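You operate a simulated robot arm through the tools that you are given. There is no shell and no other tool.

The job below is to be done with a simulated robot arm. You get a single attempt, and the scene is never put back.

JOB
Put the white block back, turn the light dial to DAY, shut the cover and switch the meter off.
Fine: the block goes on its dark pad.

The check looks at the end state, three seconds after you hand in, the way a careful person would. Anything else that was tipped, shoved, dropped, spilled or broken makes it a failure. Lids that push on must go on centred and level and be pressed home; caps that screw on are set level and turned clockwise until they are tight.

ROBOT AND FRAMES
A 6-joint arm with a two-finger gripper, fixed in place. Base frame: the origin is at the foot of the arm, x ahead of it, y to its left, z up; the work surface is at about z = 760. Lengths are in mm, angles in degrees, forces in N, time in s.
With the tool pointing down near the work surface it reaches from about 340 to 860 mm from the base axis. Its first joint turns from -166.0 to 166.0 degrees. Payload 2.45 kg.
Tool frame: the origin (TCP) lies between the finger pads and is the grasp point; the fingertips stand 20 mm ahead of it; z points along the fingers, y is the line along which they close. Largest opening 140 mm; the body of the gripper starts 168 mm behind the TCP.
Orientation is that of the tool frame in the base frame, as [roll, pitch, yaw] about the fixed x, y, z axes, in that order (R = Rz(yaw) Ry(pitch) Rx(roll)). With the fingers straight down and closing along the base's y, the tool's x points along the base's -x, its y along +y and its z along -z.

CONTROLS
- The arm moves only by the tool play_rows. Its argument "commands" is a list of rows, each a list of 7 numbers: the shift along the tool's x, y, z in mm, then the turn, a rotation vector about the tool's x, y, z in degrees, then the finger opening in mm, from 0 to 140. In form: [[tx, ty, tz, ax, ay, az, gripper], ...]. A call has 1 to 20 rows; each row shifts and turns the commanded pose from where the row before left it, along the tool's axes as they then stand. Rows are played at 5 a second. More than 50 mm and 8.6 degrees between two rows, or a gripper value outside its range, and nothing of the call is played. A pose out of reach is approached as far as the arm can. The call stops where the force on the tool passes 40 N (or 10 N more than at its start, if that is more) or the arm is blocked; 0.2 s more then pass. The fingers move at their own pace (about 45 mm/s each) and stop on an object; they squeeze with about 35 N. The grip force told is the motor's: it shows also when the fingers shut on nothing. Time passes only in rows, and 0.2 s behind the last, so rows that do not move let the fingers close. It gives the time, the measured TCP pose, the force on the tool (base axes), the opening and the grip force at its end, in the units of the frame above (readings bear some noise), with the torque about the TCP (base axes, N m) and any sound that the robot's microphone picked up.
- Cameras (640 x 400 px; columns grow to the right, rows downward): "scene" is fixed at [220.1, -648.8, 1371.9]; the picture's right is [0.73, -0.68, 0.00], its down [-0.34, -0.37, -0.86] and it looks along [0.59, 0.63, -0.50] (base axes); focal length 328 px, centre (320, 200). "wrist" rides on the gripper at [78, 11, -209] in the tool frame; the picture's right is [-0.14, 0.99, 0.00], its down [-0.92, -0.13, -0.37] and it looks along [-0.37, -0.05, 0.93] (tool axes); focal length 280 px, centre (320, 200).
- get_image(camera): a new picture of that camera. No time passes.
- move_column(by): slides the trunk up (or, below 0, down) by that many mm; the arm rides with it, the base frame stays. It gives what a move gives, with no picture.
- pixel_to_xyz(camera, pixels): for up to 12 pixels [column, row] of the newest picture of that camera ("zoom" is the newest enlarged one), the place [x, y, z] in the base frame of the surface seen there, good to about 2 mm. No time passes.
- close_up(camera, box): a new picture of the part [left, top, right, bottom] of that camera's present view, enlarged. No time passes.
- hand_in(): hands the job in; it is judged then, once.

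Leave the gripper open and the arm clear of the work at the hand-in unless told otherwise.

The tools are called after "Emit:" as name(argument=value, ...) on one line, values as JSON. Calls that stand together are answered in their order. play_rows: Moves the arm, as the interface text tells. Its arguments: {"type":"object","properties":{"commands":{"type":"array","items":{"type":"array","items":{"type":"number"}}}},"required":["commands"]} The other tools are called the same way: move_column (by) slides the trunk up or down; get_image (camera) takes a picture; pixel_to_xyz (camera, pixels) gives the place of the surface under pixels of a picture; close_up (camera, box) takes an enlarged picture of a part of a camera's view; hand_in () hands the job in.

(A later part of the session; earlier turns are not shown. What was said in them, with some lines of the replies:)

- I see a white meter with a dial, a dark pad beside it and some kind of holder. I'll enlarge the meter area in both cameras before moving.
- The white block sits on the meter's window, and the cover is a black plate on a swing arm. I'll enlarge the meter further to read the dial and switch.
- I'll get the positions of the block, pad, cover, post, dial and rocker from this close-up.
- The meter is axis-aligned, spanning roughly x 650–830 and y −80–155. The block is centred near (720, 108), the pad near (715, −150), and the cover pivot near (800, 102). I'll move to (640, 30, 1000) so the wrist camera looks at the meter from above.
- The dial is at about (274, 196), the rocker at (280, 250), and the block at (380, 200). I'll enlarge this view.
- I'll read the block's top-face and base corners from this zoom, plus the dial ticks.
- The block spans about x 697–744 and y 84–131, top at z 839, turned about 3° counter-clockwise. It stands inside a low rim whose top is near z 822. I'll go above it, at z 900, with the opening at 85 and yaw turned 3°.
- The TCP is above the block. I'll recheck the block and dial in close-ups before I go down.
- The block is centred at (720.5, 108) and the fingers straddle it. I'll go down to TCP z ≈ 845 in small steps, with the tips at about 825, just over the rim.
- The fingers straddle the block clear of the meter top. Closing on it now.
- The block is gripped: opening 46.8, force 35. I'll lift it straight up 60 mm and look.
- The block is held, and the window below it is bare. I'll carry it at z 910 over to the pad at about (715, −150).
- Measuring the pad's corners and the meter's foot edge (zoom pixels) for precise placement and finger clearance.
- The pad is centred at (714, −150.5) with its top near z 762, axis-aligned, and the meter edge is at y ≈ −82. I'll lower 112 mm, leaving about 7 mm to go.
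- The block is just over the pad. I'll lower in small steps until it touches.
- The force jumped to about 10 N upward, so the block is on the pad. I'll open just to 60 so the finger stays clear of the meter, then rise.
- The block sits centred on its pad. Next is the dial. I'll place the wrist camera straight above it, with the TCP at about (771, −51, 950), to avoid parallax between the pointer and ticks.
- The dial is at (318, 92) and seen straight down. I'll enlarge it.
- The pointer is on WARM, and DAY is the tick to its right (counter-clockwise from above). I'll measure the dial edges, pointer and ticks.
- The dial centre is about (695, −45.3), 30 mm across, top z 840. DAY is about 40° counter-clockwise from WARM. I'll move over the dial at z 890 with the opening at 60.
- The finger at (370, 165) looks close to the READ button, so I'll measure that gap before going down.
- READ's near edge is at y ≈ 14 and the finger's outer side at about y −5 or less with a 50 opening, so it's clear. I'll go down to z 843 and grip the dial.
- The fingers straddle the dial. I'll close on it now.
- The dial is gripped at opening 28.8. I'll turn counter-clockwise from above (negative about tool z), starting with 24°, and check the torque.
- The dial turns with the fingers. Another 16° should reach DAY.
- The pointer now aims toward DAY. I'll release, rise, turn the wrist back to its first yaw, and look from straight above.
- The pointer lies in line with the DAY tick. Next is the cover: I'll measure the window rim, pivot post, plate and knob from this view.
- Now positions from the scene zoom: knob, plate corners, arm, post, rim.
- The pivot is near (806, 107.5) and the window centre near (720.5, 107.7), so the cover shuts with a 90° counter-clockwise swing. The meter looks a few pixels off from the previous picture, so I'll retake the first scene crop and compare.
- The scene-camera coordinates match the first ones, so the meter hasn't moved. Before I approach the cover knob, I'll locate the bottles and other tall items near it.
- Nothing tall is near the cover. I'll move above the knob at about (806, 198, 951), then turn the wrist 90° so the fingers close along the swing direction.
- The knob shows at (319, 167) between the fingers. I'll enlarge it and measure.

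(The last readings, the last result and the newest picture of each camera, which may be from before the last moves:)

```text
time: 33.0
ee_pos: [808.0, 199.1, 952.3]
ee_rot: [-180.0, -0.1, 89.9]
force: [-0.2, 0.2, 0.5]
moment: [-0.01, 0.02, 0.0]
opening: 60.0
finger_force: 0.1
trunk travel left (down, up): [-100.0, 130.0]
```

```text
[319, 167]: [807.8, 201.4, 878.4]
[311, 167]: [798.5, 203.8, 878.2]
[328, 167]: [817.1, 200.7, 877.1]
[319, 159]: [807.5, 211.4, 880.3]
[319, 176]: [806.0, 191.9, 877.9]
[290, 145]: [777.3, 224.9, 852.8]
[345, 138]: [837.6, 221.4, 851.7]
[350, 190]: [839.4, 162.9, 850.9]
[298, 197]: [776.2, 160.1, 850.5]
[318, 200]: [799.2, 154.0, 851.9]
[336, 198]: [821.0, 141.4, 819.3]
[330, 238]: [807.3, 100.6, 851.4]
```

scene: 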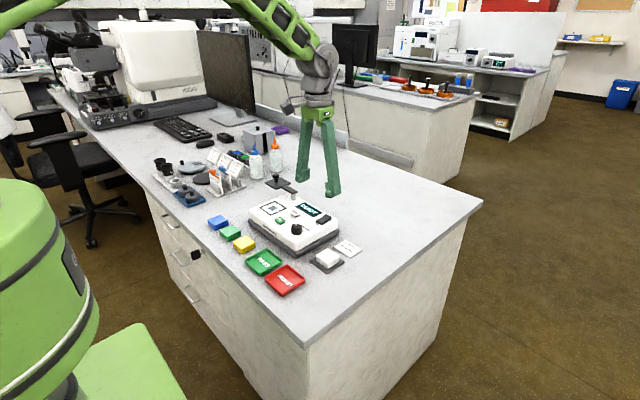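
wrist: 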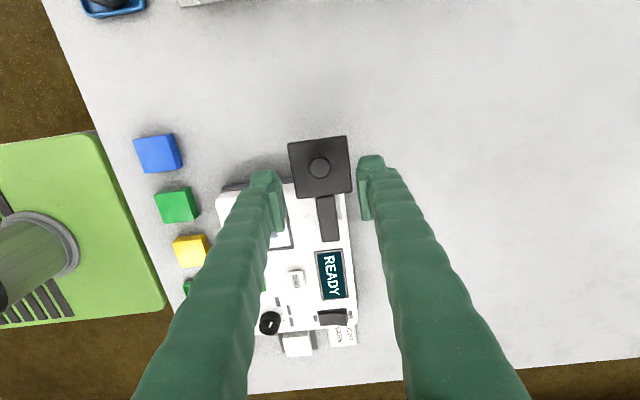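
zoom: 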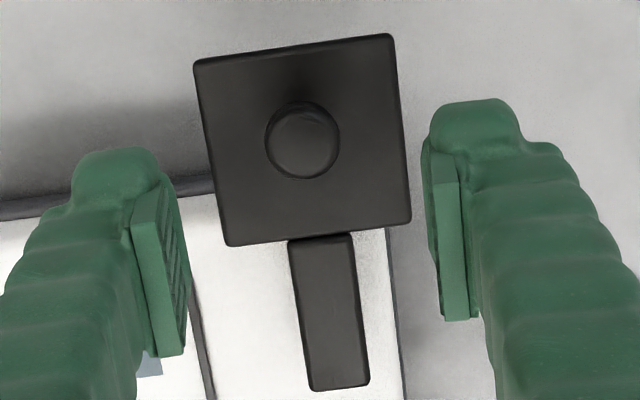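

The knob centre is about (807, 200.5), 22 mm across, z 862–879, and the plate top is at z 850. I'll go down to TCP z ≈ 877 with tips near 857 and the opening at 40, watching force.

Emit:
play_rows(commands=[[-1, 0, 20, 0, 0, 0, 45], [0, 0, 20, 0, 0, 0, 40], [0, 0, 15, 0, 0, 0, 40], [0, 0, 12, 0, 0, 0, 40], [0, 0, 8, 0, 0, 0, 40], [0, 0, 0, 0, 0, 0, 40]])

Emit:
close_up(camera="scene", box=[250, 150, 320, 210])

Emit:
close_up(camera="wrist", box=[260, 125, 380, 245])

```text
time: 34.4
ee_pos: [805.8, 199.1, 875.7]
ee_rot: [-179.9, 0.0, 90.0]
force: [-0.4, 0.3, 0.7]
moment: [-0.04, -0.02, -0.03]
opening: 40.1
finger_force: 0.1
trunk travel left (down, up): [-100.0, 130.0]
```

```text
6.67 times, centred on (285, 180) of scene
```

zoom: 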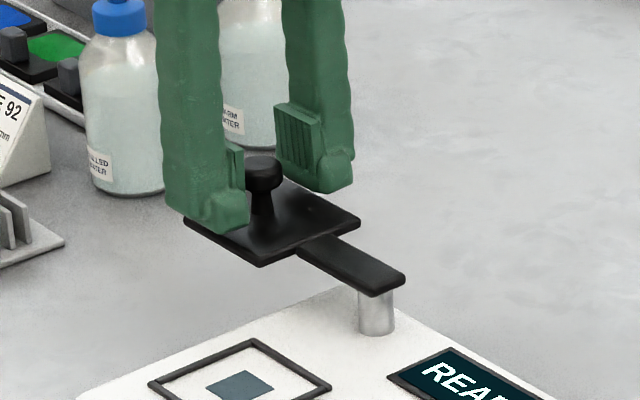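

```text
3.33 times, centred on (320, 185) of wrist
```

zoom: 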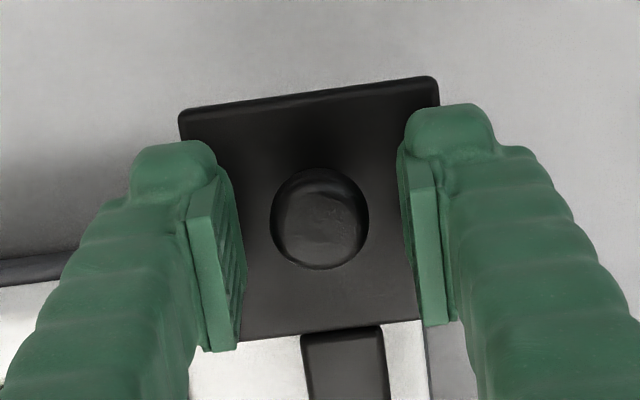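

The fingers surround the knob clear of the plate. I'll narrow the opening to 27 as a loose cage and start the swing about the pivot, 3° per row for 24°, watching the force.

Emit:
play_rows(commands=[[0, 0, 0, 0, 0, 0, 27], [0, 0, 0, 0, 0, 0, 27], [-0.13, -4.79, 0, 0, 0, -3, 27], [-0.13, -4.79, 0, 0, 0, -3, 27], [-0.13, -4.79, 0, 0, 0, -3, 27], [-0.13, -4.79, 0, 0, 0, -3, 27], [-0.13, -4.79, 0, 0, 0, -3, 27], [-0.13, -4.79, 0, 0, 0, -3, 27], [-0.13, -4.79, 0, 0, 0, -3, 27], [-0.13, -4.79, 0, 0, 0, -3, 27], [0, 0, 0, 0, 0, 0, 27]])

Emit:
close_up(camera="scene", box=[240, 150, 340, 240])

Emit:
close_up(camera="wrist", box=[240, 125, 400, 265])

```text
time: 36.8
ee_pos: [768.9, 191.6, 875.4]
ee_rot: [179.9, 0.0, 114.0]
force: [1.2, 0.4, 0.0]
moment: [0.01, 0.01, 0.01]
opening: 27.1
finger_force: 0.0
trunk travel left (down, up): [-100.0, 130.0]
```

```text
4.44 times, centred on (290, 195) of scene
```

zoom: 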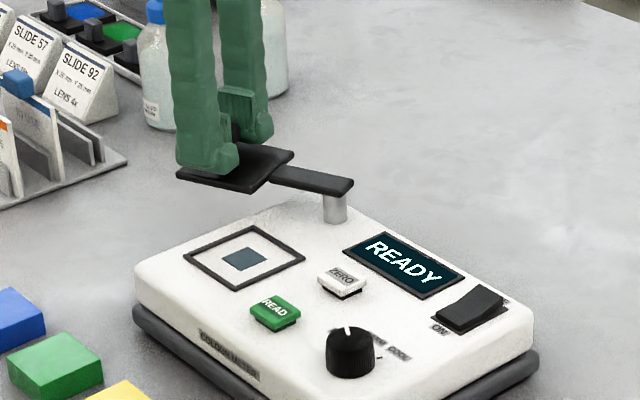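

```text
2.86 times, centred on (320, 195) of wrist
```

zoom: 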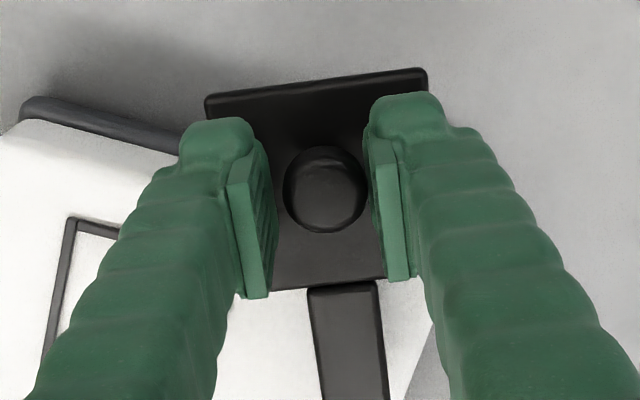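

The cover follows with almost no force. I'll continue another 48°, to 72° in all.

Emit:
play_rows(commands=[[-0.22, -6.4, 0, 0, 0, -4, 27], [-0.22, -6.4, 0, 0, 0, -4, 27], [-0.22, -6.4, 0, 0, 0, -4, 27], [-0.22, -6.4, 0, 0, 0, -4, 27], [-0.22, -6.4, 0, 0, 0, -4, 27], [-0.22, -6.4, 0, 0, 0, -4, 27], [-0.22, -6.4, 0, 0, 0, -4, 27], [-0.22, -6.4, 0, 0, 0, -4, 27], [-0.22, -6.4, 0, 0, 0, -4, 27], [-0.22, -6.4, 0, 0, 0, -4, 27], [-0.22, -6.4, 0, 0, 0, -4, 27], [-0.22, -6.4, 0, 0, 0, -4, 27], [0, 0, 0, 0, 0, 0, 27]])

Emit:
close_up(camera="scene", box=[240, 150, 340, 240])

Emit:
close_up(camera="wrist", box=[240, 125, 400, 265])

```text
time: 39.6
ee_pos: [720.0, 135.4, 877.1]
ee_rot: [179.9, -0.1, 162.0]
force: [0.6, -0.1, 0.0]
moment: [0.0, -0.04, -0.01]
opening: 27.0
finger_force: 0.1
trunk travel left (down, up): [-100.0, 130.0]
```

```text
4.44 times, centred on (290, 195) of scene
```

zoom: 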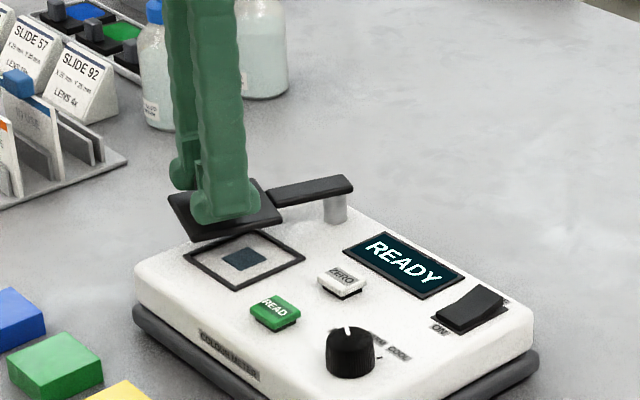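

```text
2.86 times, centred on (320, 195) of wrist
```

zoom: 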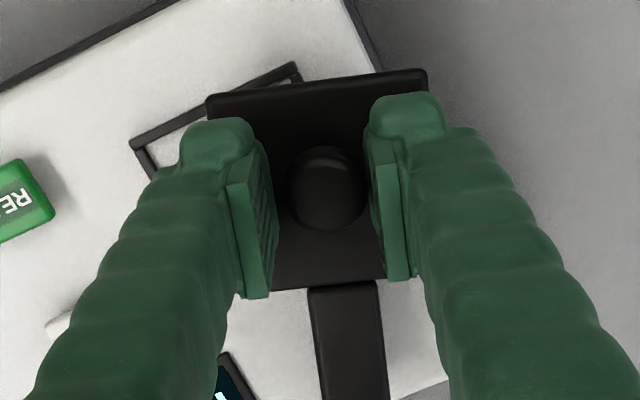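

72° is done with no resistance. I'll go another 15° slowly.

Emit:
play_rows(commands=[[-0.13, -4.79, 0, 0, 0, -3, 27], [-0.13, -4.79, 0, 0, 0, -3, 27], [-0.13, -4.79, 0, 0, 0, -3, 27], [-0.06, -3.2, 0, 0, 0, -2, 27], [-0.06, -3.2, 0, 0, 0, -2, 27], [-0.06, -3.2, 0, 0, 0, -2, 27], [0, 0, 0, 0, 0, 0, 27]])

Emit:
close_up(camera="wrist", box=[220, 105, 420, 285])

Emit:
close_up(camera="scene", box=[240, 150, 340, 240])

```text
time: 41.2
ee_pos: [715.1, 111.7, 875.9]
ee_rot: [180.0, -0.1, 177.0]
force: [-0.7, -0.4, -1.2]
moment: [0.03, 0.03, 0.05]
opening: 27.5
finger_force: 0.2
trunk travel left (down, up): [-100.0, 130.0]
```

```text
2.22 times, centred on (320, 195) of wrist
```

zoom: 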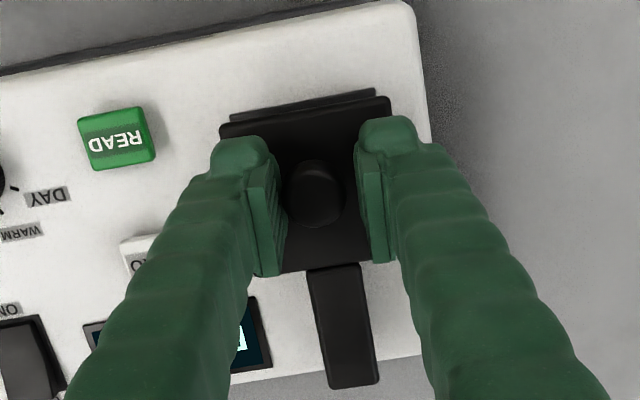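

```text
4.44 times, centred on (290, 195) of scene
```

zoom: 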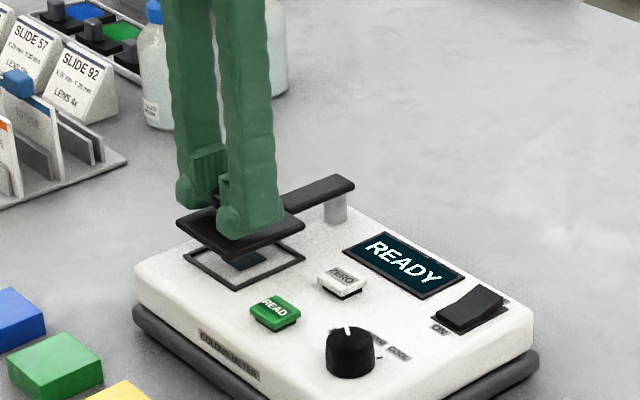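

It is nearly shut, with the plate a few degrees short. I'll advance by 1° steps, checking the force.

Emit:
play_rows(commands=[[0, -1.6, 0, 0, 0, -1, 27], [0, -1.6, 0, 0, 0, -1, 27], [0, -1.6, 0, 0, 0, -1, 27], [0, 0, 0, 0, 0, 0, 27]])

Emit:
close_up(camera="wrist", box=[220, 105, 420, 285])

```text
time: 42.2
ee_pos: [716.0, 107.1, 875.2]
ee_rot: [180.0, 0.0, -180.0]
force: [0.9, 0.1, -0.2]
moment: [0.03, -0.03, -0.02]
opening: 26.9
finger_force: 0.1
trunk travel left (down, up): [-100.0, 130.0]
```

```text
2.22 times, centred on (320, 195) of wrist
```

zoom: 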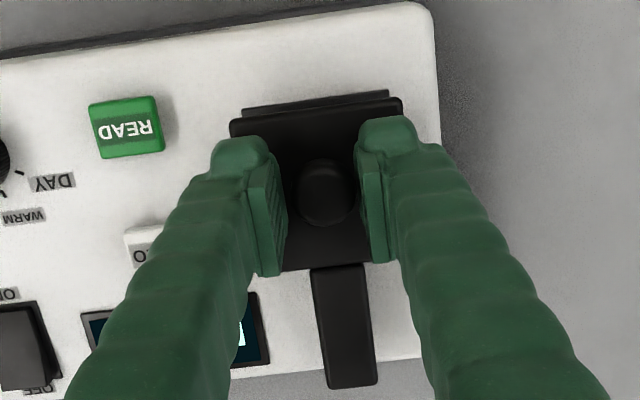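

The plate's edge now looks parallel to the meter's edge. I'll nudge 2 mm more to feel for an end stop.

Emit:
play_rows(commands=[[0, -1, 0, 0, 0, 0, 27], [0, -1, 0, 0, 0, 0, 27], [0, 0, 0, 0, 0, 0, 27]])

Emit:
close_up(camera="wrist", box=[220, 105, 420, 285])

Emit:
pixel_to_xyz(camera="zoom", pixels=[[234, 126], [399, 102], [325, 190], [330, 330], [318, 280], [365, 275], [375, 378], [330, 385], [245, 110], [385, 93]])

```text
time: 43.0
ee_pos: [715.4, 105.1, 875.6]
ee_rot: [179.9, 0.0, -179.9]
force: [-0.4, 2.2, -2.1]
moment: [-0.05, -0.02, 0.01]
opening: 29.2
finger_force: 1.4
trunk travel left (down, up): [-100.0, 130.0]
```

```text
2.22 times, centred on (320, 195) of wrist
```

zoom: 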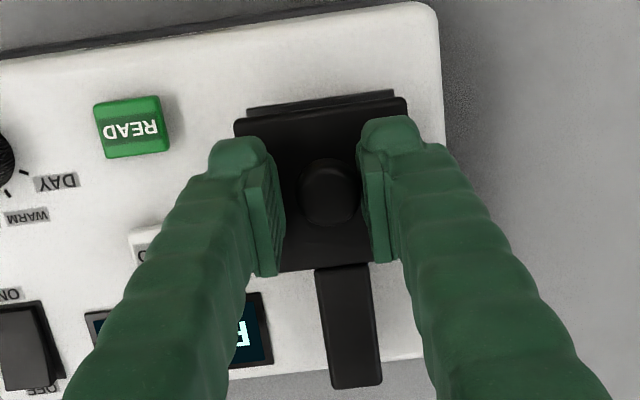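

```text
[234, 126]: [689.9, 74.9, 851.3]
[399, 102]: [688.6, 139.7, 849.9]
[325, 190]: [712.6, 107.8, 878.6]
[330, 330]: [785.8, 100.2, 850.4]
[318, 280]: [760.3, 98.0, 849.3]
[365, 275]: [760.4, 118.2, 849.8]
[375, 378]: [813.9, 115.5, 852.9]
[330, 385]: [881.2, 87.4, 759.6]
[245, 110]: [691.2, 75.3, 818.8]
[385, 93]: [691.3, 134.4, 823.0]
```

The fingers were pushed slightly (2 N, opening 29) and the plate didn't move, so the cover is at its stop. The plate covers the window, with its edges at y 75–140. I'll open and rise.

Emit:
play_rows(commands=[[0, 1, 0, 0, 0, 0, 35], [0, 0, 0, 0, 0, 0, 45], [0, 0, -10, 0, 0, 0, 45], [0, 0, -20, 0, 0, 0, 45], [0, 0, -25, 0, 0, 0, 45], [0, 0, -25, 0, 0, 0, 45], [0, 0, 0, 0, 0, 0, 45]])

Emit:
close_up(camera="scene", box=[240, 160, 350, 260])

Emit:
get_image(camera="wrist")

```text
time: 44.6
ee_pos: [716.2, 106.1, 954.6]
ee_rot: [180.0, 0.1, -179.9]
force: [0.2, -0.1, 0.4]
moment: [0.0, -0.02, 0.0]
opening: 45.1
finger_force: 0.0
trunk travel left (down, up): [-100.0, 130.0]
```

```text
4.00 times, centred on (295, 210) of scene
```

zoom: 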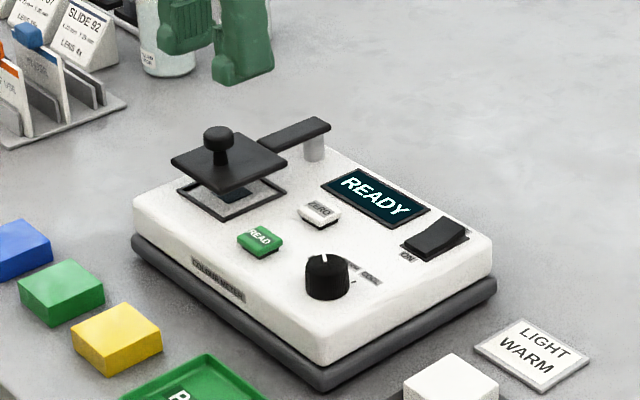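

```text
taken
```

wrist: 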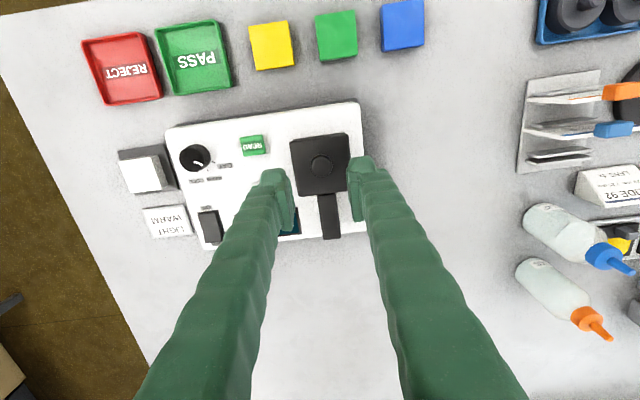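

The cover sits squarely over the window. Last is the rocker: ON end pressed, OFF end (far side, x ≈ 805) raised. I'll measure it closely.

Emit:
close_up(camera="scene", box=[330, 205, 366, 235])

Emit:
close_up(camera="scene", box=[325, 200, 375, 240])

Emit:
close_up(camera="wrist", box=[165, 130, 255, 250])

```text
13.33 times, centred on (348, 220) of scene
```

zoom: 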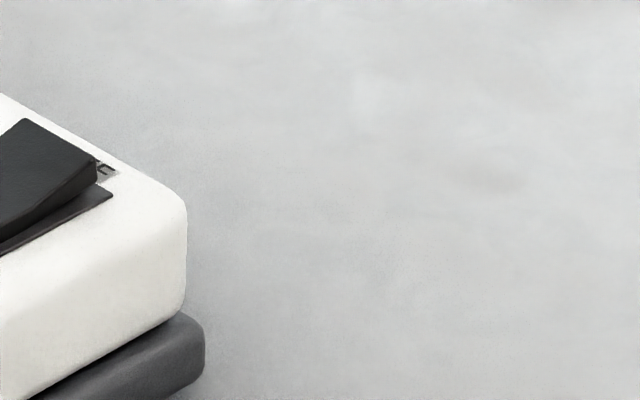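

```text
10.00 times, centred on (350, 220) of scene
```

zoom: 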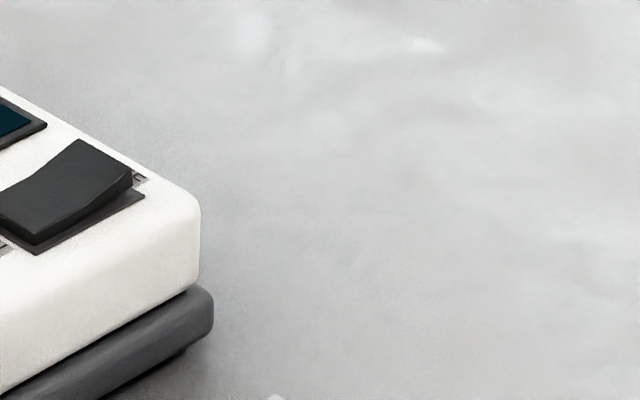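

```text
3.33 times, centred on (210, 190) of wrist
```

zoom: 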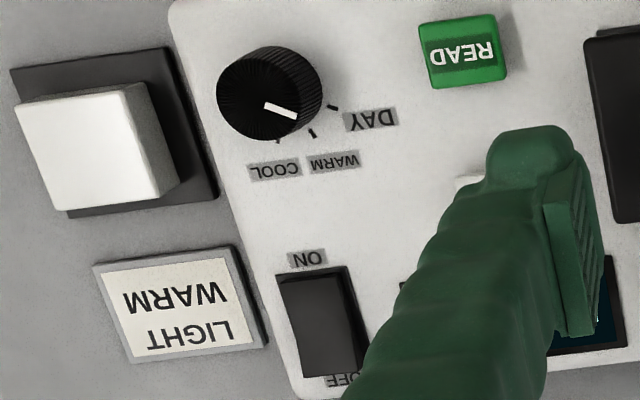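

The rocker is at the left in the scene zoom. I'll center a crop on it and measure.

Emit:
close_up(camera="scene", box=[300, 200, 350, 240])

Emit:
pixel_to_xyz(camera="wrist", pixels=[[199, 214], [218, 211], [210, 225], [205, 242], [220, 240], [213, 232], [216, 243]])

```text
10.00 times, centred on (325, 220) of scene
```

zoom: 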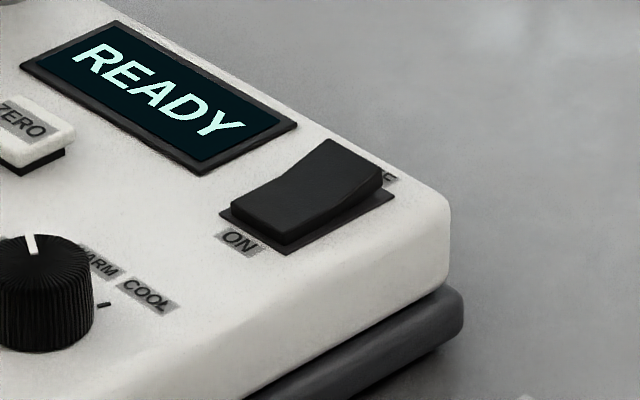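

```text
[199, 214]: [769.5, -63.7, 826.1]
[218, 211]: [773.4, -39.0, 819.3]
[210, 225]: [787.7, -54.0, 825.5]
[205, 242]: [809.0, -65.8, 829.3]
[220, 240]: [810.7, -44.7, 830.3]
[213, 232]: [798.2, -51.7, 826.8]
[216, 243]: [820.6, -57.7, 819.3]
```

Emit:
pixel_to_xyz(camera="zoom", pixels=[[330, 142], [380, 178], [355, 160], [360, 190], [284, 178], [330, 205], [308, 190], [236, 206], [284, 235], [260, 215], [390, 195], [425, 200]])

```text
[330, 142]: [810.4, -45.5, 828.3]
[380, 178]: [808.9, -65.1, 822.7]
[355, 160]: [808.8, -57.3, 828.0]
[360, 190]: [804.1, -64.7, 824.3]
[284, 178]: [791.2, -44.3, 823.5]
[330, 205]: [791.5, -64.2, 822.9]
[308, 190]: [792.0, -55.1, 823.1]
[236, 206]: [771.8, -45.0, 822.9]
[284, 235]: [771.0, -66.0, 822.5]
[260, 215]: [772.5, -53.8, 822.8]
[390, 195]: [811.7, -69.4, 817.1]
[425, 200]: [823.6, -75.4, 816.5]
```

The rocker is a shallow V: x 770–810, y −66 to −45, with the raised OFF end at z ≈ 829 and the flat half at about 822.5. I'll close the fingers, turn the wrist 90° so the tips are narrow along x, and move above (812, −55).

Emit:
play_rows(commands=[[0, 0, 0, 0, 0, 8, 45], [0, 0, 0, 0, 0, 8, 30], [0, 0, 0, 0, 0, 8, 15], [0, 0, 0, 0, 0, 8, 0], [0, 0, 0, 0, 0, 8, 0], [0, 0, 0, 0, 0, 8, 0], [0, 0, 0, 0, 0, 8, 0], [0, 0, 0, 0, 0, 8, 0], [0, 0, 0, 0, 0, 8, 0], [0, 0, 0, 0, 0, 8, 0], [0, 0, 0, 0, 0, 8, 0], [0, 0, 0, 0, 0, 2, 0], [-23, 13.7, 0, 0, 0, 0, 0], [-23, 13.7, 0, 0, 0, 0, 0], [-23, 13.7, 0, 0, 0, 0, 0], [-23, 13.7, 0, 0, 0, 0, 0], [-23, 13.7, 0, 0, 0, 0, 0], [-23, 13.7, 0, 0, 0, 0, 0], [-23, 13.7, 0, 0, 0, 0, 0], [0, 0, 0, 0, 0, 0, 0]])

Emit:
get_image(camera="wrist")

```text
time: 48.8
ee_pos: [810.5, -55.4, 956.4]
ee_rot: [180.0, 0.1, 90.1]
force: [-0.4, 0.4, -0.1]
moment: [0.04, 0.01, -0.02]
opening: 0.0
finger_force: 29.1
trunk travel left (down, up): [-100.0, 130.0]
```

```text
taken
```

wrist: 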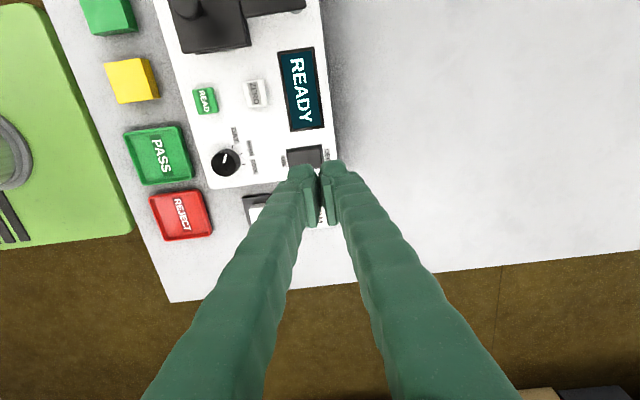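

The closed tips are over the switch. I'll lower to z ≈ 857, with the tips about 8 mm above the raised end, and check.

Emit:
play_rows(commands=[[0, 1, 20, 0, 0, 0, 0], [0, 0, 25, 0, 0, 0, 0], [0, 0, 25, 0, 0, 0, 0], [0, 0, 18, 0, 0, 0, 0], [0, 0, 10, 0, 0, 0, 0], [0, 0, 0, 0, 0, 0, 0]])

Emit:
close_up(camera="scene", box=[290, 180, 370, 250])

Emit:
close_up(camera="wrist", box=[230, 100, 420, 250])

```text
time: 50.2
ee_pos: [812.3, -54.9, 858.0]
ee_rot: [180.0, -0.1, 90.0]
force: [-0.2, 0.4, -0.7]
moment: [-0.01, -0.03, 0.01]
opening: 0.0
finger_force: 29.2
trunk travel left (down, up): [-100.0, 130.0]
```

```text
5.71 times, centred on (330, 215) of scene
```

zoom: 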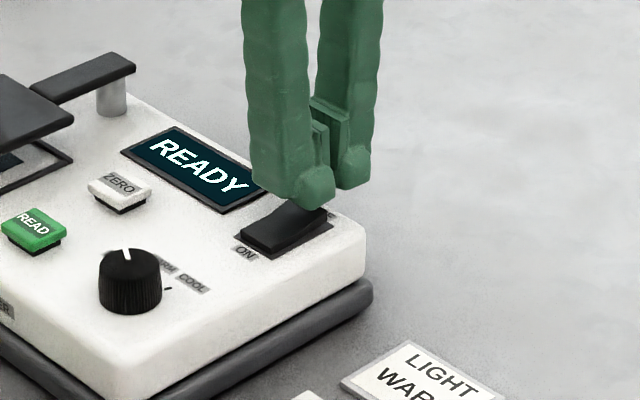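

```text
2.67 times, centred on (325, 175) of wrist
```

zoom: 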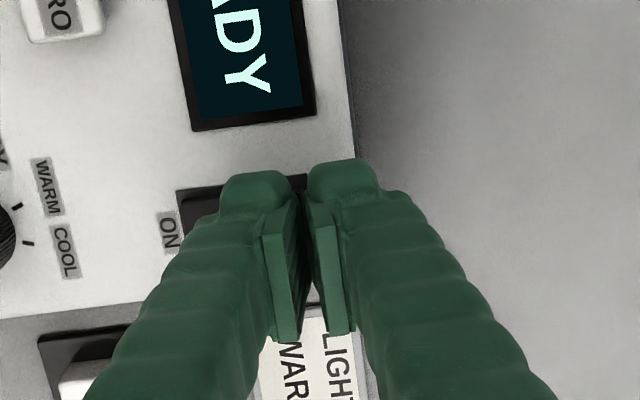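

I'll check the left fingertip's x extent, since it should press only the OFF half.

Emit:
pixel_to_xyz(camera="zoom", pixels=[[228, 185], [255, 180], [290, 185], [315, 175], [345, 175], [372, 180], [190, 200], [255, 210]])

```text
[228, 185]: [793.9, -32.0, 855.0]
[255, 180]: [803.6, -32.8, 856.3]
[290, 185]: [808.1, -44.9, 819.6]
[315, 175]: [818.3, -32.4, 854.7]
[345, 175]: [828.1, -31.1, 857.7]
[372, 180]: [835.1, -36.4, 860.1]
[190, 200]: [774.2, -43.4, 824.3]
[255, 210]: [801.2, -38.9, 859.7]
```

The tips span about x 794–831. I'll shift +3 in x and −3 in y for clearance from the display, then go down to just above contact and press in small steps.

Emit:
play_rows(commands=[[-3, 3, 0, 0, 0, 0, 0], [0, 0, 4, 0, 0, 0, 0], [0, 0, 3, 0, 0, 0, 0], [0, 0, 1, 0, 0, 0, 0], [0, 0, 0, 0, 0, 0, 0]])

Emit:
play_rows(commands=[[0, 0, 1, 0, 0, 0, 0], [0, 0, 1, 0, 0, 0, 0], [0, 0, 0, 0, 0, 0, 0]])

```text
time: 51.4
ee_pos: [814.7, -56.9, 850.0]
ee_rot: [179.9, 0.0, 90.0]
force: [-0.8, -0.2, 0.9]
moment: [-0.01, 0.01, -0.01]
opening: 0.0
finger_force: 29.6
trunk travel left (down, up): [-100.0, 130.0]
```

```text
time: 52.2
ee_pos: [814.7, -57.7, 848.1]
ee_rot: [180.0, 0.0, 90.1]
force: [0.7, 0.3, 0.5]
moment: [0.03, 0.02, 0.0]
opening: 0.2
finger_force: 29.0
trunk travel left (down, up): [-100.0, 130.0]
```

No contact force yet at z 848, so I'll press on in 1 mm steps.

Emit:
play_rows(commands=[[0, 0, 1, 0, 0, 0, 0], [0, 0, 1, 0, 0, 0, 0], [0, 0, 0, 0, 0, 0, 0]])

Emit:
close_up(camera="scene", box=[290, 180, 370, 250])

```text
time: 53.0
ee_pos: [815.5, -58.8, 846.0]
ee_rot: [-180.0, 0.1, 90.0]
force: [0.5, -0.1, 0.3]
moment: [0.0, 0.01, 0.03]
opening: 0.0
finger_force: 29.9
trunk travel left (down, up): [-100.0, 130.0]
```

```text
5.71 times, centred on (330, 215) of scene
```

zoom: 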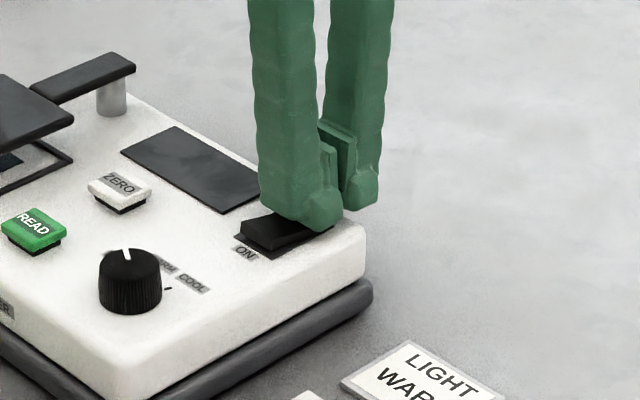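

The display has gone dark, so the switch has turned. I'll press 2 mm further to be sure it's fully over, then lift and look.

Emit:
play_rows(commands=[[0, 0, 1, 0, 0, 0, 0], [0, 0, 1, 0, 0, 0, 0], [0, 0, 0, 0, 0, 0, 0]])

```text
time: 53.8
ee_pos: [815.1, -58.5, 845.0]
ee_rot: [179.9, 0.1, 90.1]
force: [1.1, -0.9, 2.7]
moment: [-0.04, 0.02, 0.03]
opening: 0.1
finger_force: 29.6
trunk travel left (down, up): [-100.0, 130.0]
```

A light 2.7 N contact. I'll lift clear and inspect.

Emit:
play_rows(commands=[[0, 0, -5, 0, 0, 0, 0], [0, 0, -15, 0, 0, 0, 0], [0, 0, -25, 0, 0, 0, 0], [0, 0, -30, 0, 0, 0, 0], [0, 0, -30, 0, 0, 0, 0], [0, 0, 0, 0, 0, 0, 0]])

Emit:
close_up(camera="scene", box=[240, 160, 370, 280])

Emit:
close_up(camera="scene", box=[300, 200, 350, 240])

```text
time: 55.2
ee_pos: [812.2, -57.2, 948.1]
ee_rot: [-180.0, 0.1, 90.0]
force: [0.0, 0.7, 0.4]
moment: [0.01, 0.02, -0.01]
opening: 0.0
finger_force: 29.1
trunk travel left (down, up): [-100.0, 130.0]
```

```text
3.33 times, centred on (305, 220) of scene
```

zoom: 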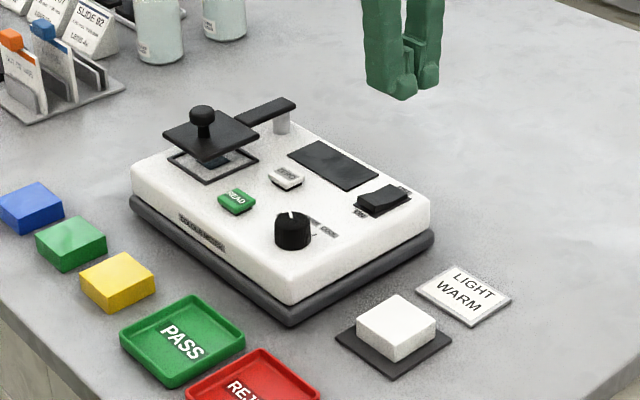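

```text
10.00 times, centred on (325, 220) of scene
```

zoom: 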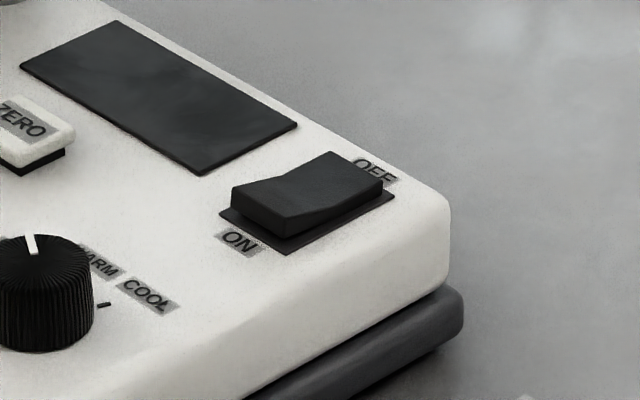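

The display is off. I'll check whether the rocker is fully over by measuring both ends.

Emit:
pixel_to_xyz(camera="zoom", pixels=[[332, 156], [378, 180], [355, 170], [345, 180], [330, 185], [282, 178], [325, 205], [303, 192], [240, 192], [280, 212], [262, 203]])

Emit:
get_image(camera="wrist")

```text
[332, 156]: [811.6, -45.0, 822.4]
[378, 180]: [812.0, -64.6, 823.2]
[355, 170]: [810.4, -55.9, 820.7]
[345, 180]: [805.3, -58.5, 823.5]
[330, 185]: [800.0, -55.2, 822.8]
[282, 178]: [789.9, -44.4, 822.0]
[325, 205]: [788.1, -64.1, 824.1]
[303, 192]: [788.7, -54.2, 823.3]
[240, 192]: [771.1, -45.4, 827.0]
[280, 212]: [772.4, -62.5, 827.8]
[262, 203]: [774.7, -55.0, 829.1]
```

```text
taken
```

wrist: 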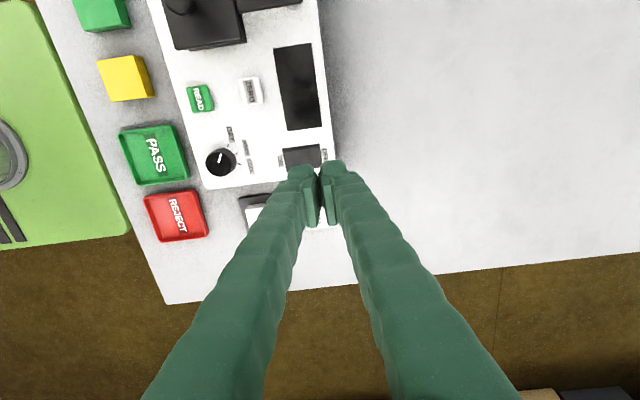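

The rocker is fully over: OFF half flat at z ≈ 823, ON end raised to about 828. I'll rise, open, and turn the wrist back for a final check from above.

Emit:
play_rows(commands=[[0, 0, -25, 0, 0, 0, 0], [0, 0, -25, 0, 0, 0, 20], [0, 0, 0, 0, 0, -8, 40], [0, 0, 0, 0, 0, -8, 60], [0, 0, 0, 0, 0, -8, 80], [0, 0, 0, 0, 0, -8, 100], [0, 0, 0, 0, 0, -8, 120], [0, 0, 0, 0, 0, -8, 140], [0, 0, 0, 0, 0, -8, 140], [0, 0, 0, 0, 0, -8, 140], [0, 0, 0, 0, 0, -8, 140], [0, 0, 0, 0, 0, -8, 140], [0, 0, 0, 0, 0, -8, 140], [0, 0, 0, 0, 0, -2, 140], [13, 20, 0, 0, 0, 0, 140], [13, 20, 0, 0, 0, 0, 140], [0, 20, 0, 0, 0, 0, 140], [0, 20, 0, 0, 0, 0, 140], [0, 0, 0, 0, 0, 0, 140]])

Emit:
get_image(camera="wrist")

Emit:
close_up(camera="wrist", box=[220, 30, 420, 190])

```text
time: 59.2
ee_pos: [788.2, 21.0, 999.1]
ee_rot: [180.0, 0.1, -180.0]
force: [0.1, -0.5, -0.2]
moment: [-0.01, 0.02, 0.01]
opening: 140.2
finger_force: 0.0
trunk travel left (down, up): [-100.0, 130.0]
```

```text
taken
```

wrist: 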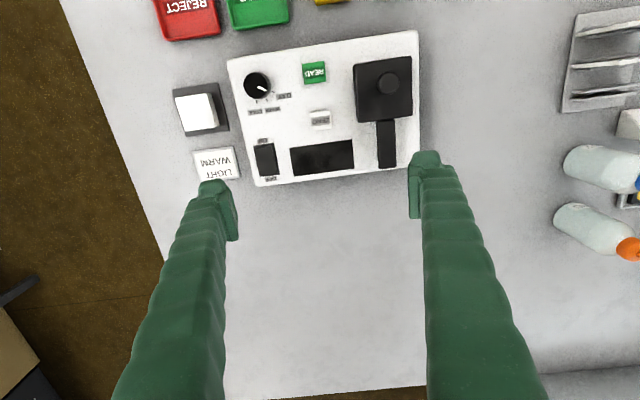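

```text
2.50 times, centred on (320, 110) of wrist
```

zoom: 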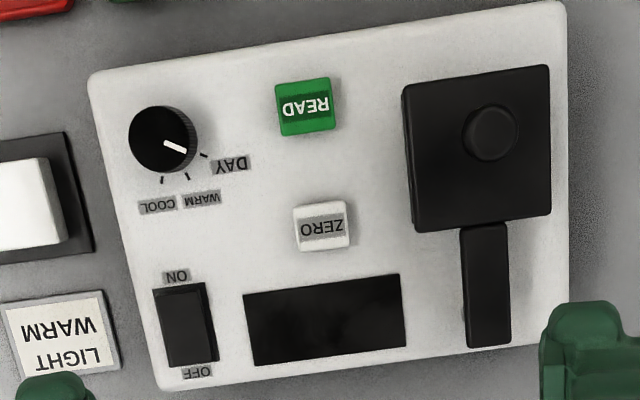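

Block on the pad, dial at DAY, cover over the window, display dark. I'll verify the cover's angle by its corners.

Emit:
pixel_to_xyz(camera="zoom", pixels=[[405, 90], [546, 68], [548, 212], [417, 228], [464, 232], [504, 226], [470, 343], [507, 340], [490, 135], [210, 30]])

Emit:
get_image(camera="scene")

```text
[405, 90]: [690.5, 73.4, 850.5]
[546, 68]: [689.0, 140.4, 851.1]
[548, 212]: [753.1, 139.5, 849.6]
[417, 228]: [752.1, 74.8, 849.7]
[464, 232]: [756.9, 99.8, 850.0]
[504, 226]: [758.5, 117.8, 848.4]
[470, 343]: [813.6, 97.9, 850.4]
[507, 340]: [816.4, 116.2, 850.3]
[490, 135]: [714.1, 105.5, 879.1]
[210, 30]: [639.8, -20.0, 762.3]
```

```text
taken
```

scene: 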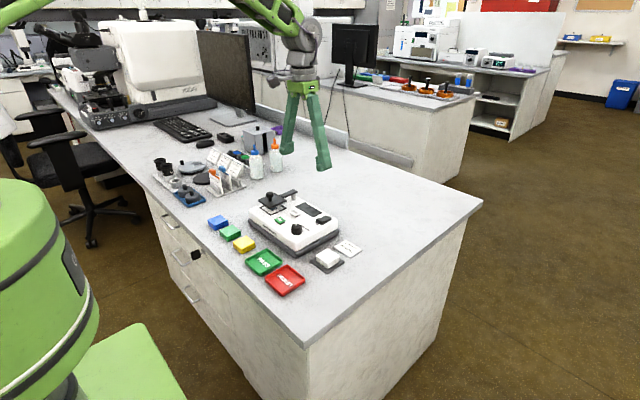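

The plate spans x 689–753 and y 74–140, centred on the window and square. I'll raise the arm well clear with the gripper open.

Emit:
play_rows(commands=[[10, -15, -25, 0, 0, 0, 140], [15, -25, -25, 0, 0, 0, 140], [15, -25, -25, 0, 0, 0, 140], [15, -25, -25, 0, 0, 0, 140], [15, -25, -25, 0, 0, 0, 140], [15, -25, -25, 0, 0, 0, 140], [0, 0, 0, 0, 0, 0, 140]])

Emit:
close_up(camera="scene", box=[230, 160, 370, 300])

```text
time: 60.8
ee_pos: [705.3, -117.9, 1146.6]
ee_rot: [179.9, -0.1, -180.0]
force: [1.1, -0.5, 0.2]
moment: [-0.02, 0.02, 0.0]
opening: 140.0
finger_force: 0.0
trunk travel left (down, up): [-100.0, 130.0]
```

```text
2.86 times, centred on (300, 230) of scene
```

zoom: 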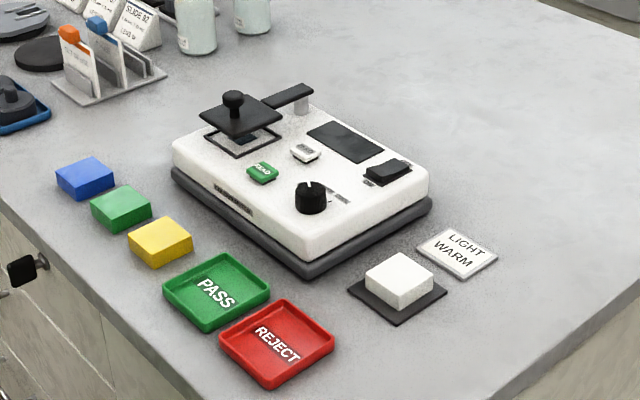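

Everything is in place and nothing else was disturbed: the block is on its pad, the dial is at DAY, the cover is shut and the meter is off. The arm is clear and the gripper open, so I'm handing in.

Emit:
hand_in()

```text
The job is handed in.
```

All four steps are done, and the job is handed in; no verdict has come back yet.

- **White block:** it sits centred on its dark pad.
- **Light dial:** I turned it from WARM to DAY, and the pointer lines up with the DAY tick when seen from straight above.
- **Cover:** it is swung round to its stop, square over the window. It rests about 20 mm above the window rim. I saw no sign that it should lower further, so I did not press it down.
- **Meter:** the switch is fully over to OFF and the display is dark.

The last picture shows nothing else tipped or moved. The arm is raised clear of the work with the gripper open.
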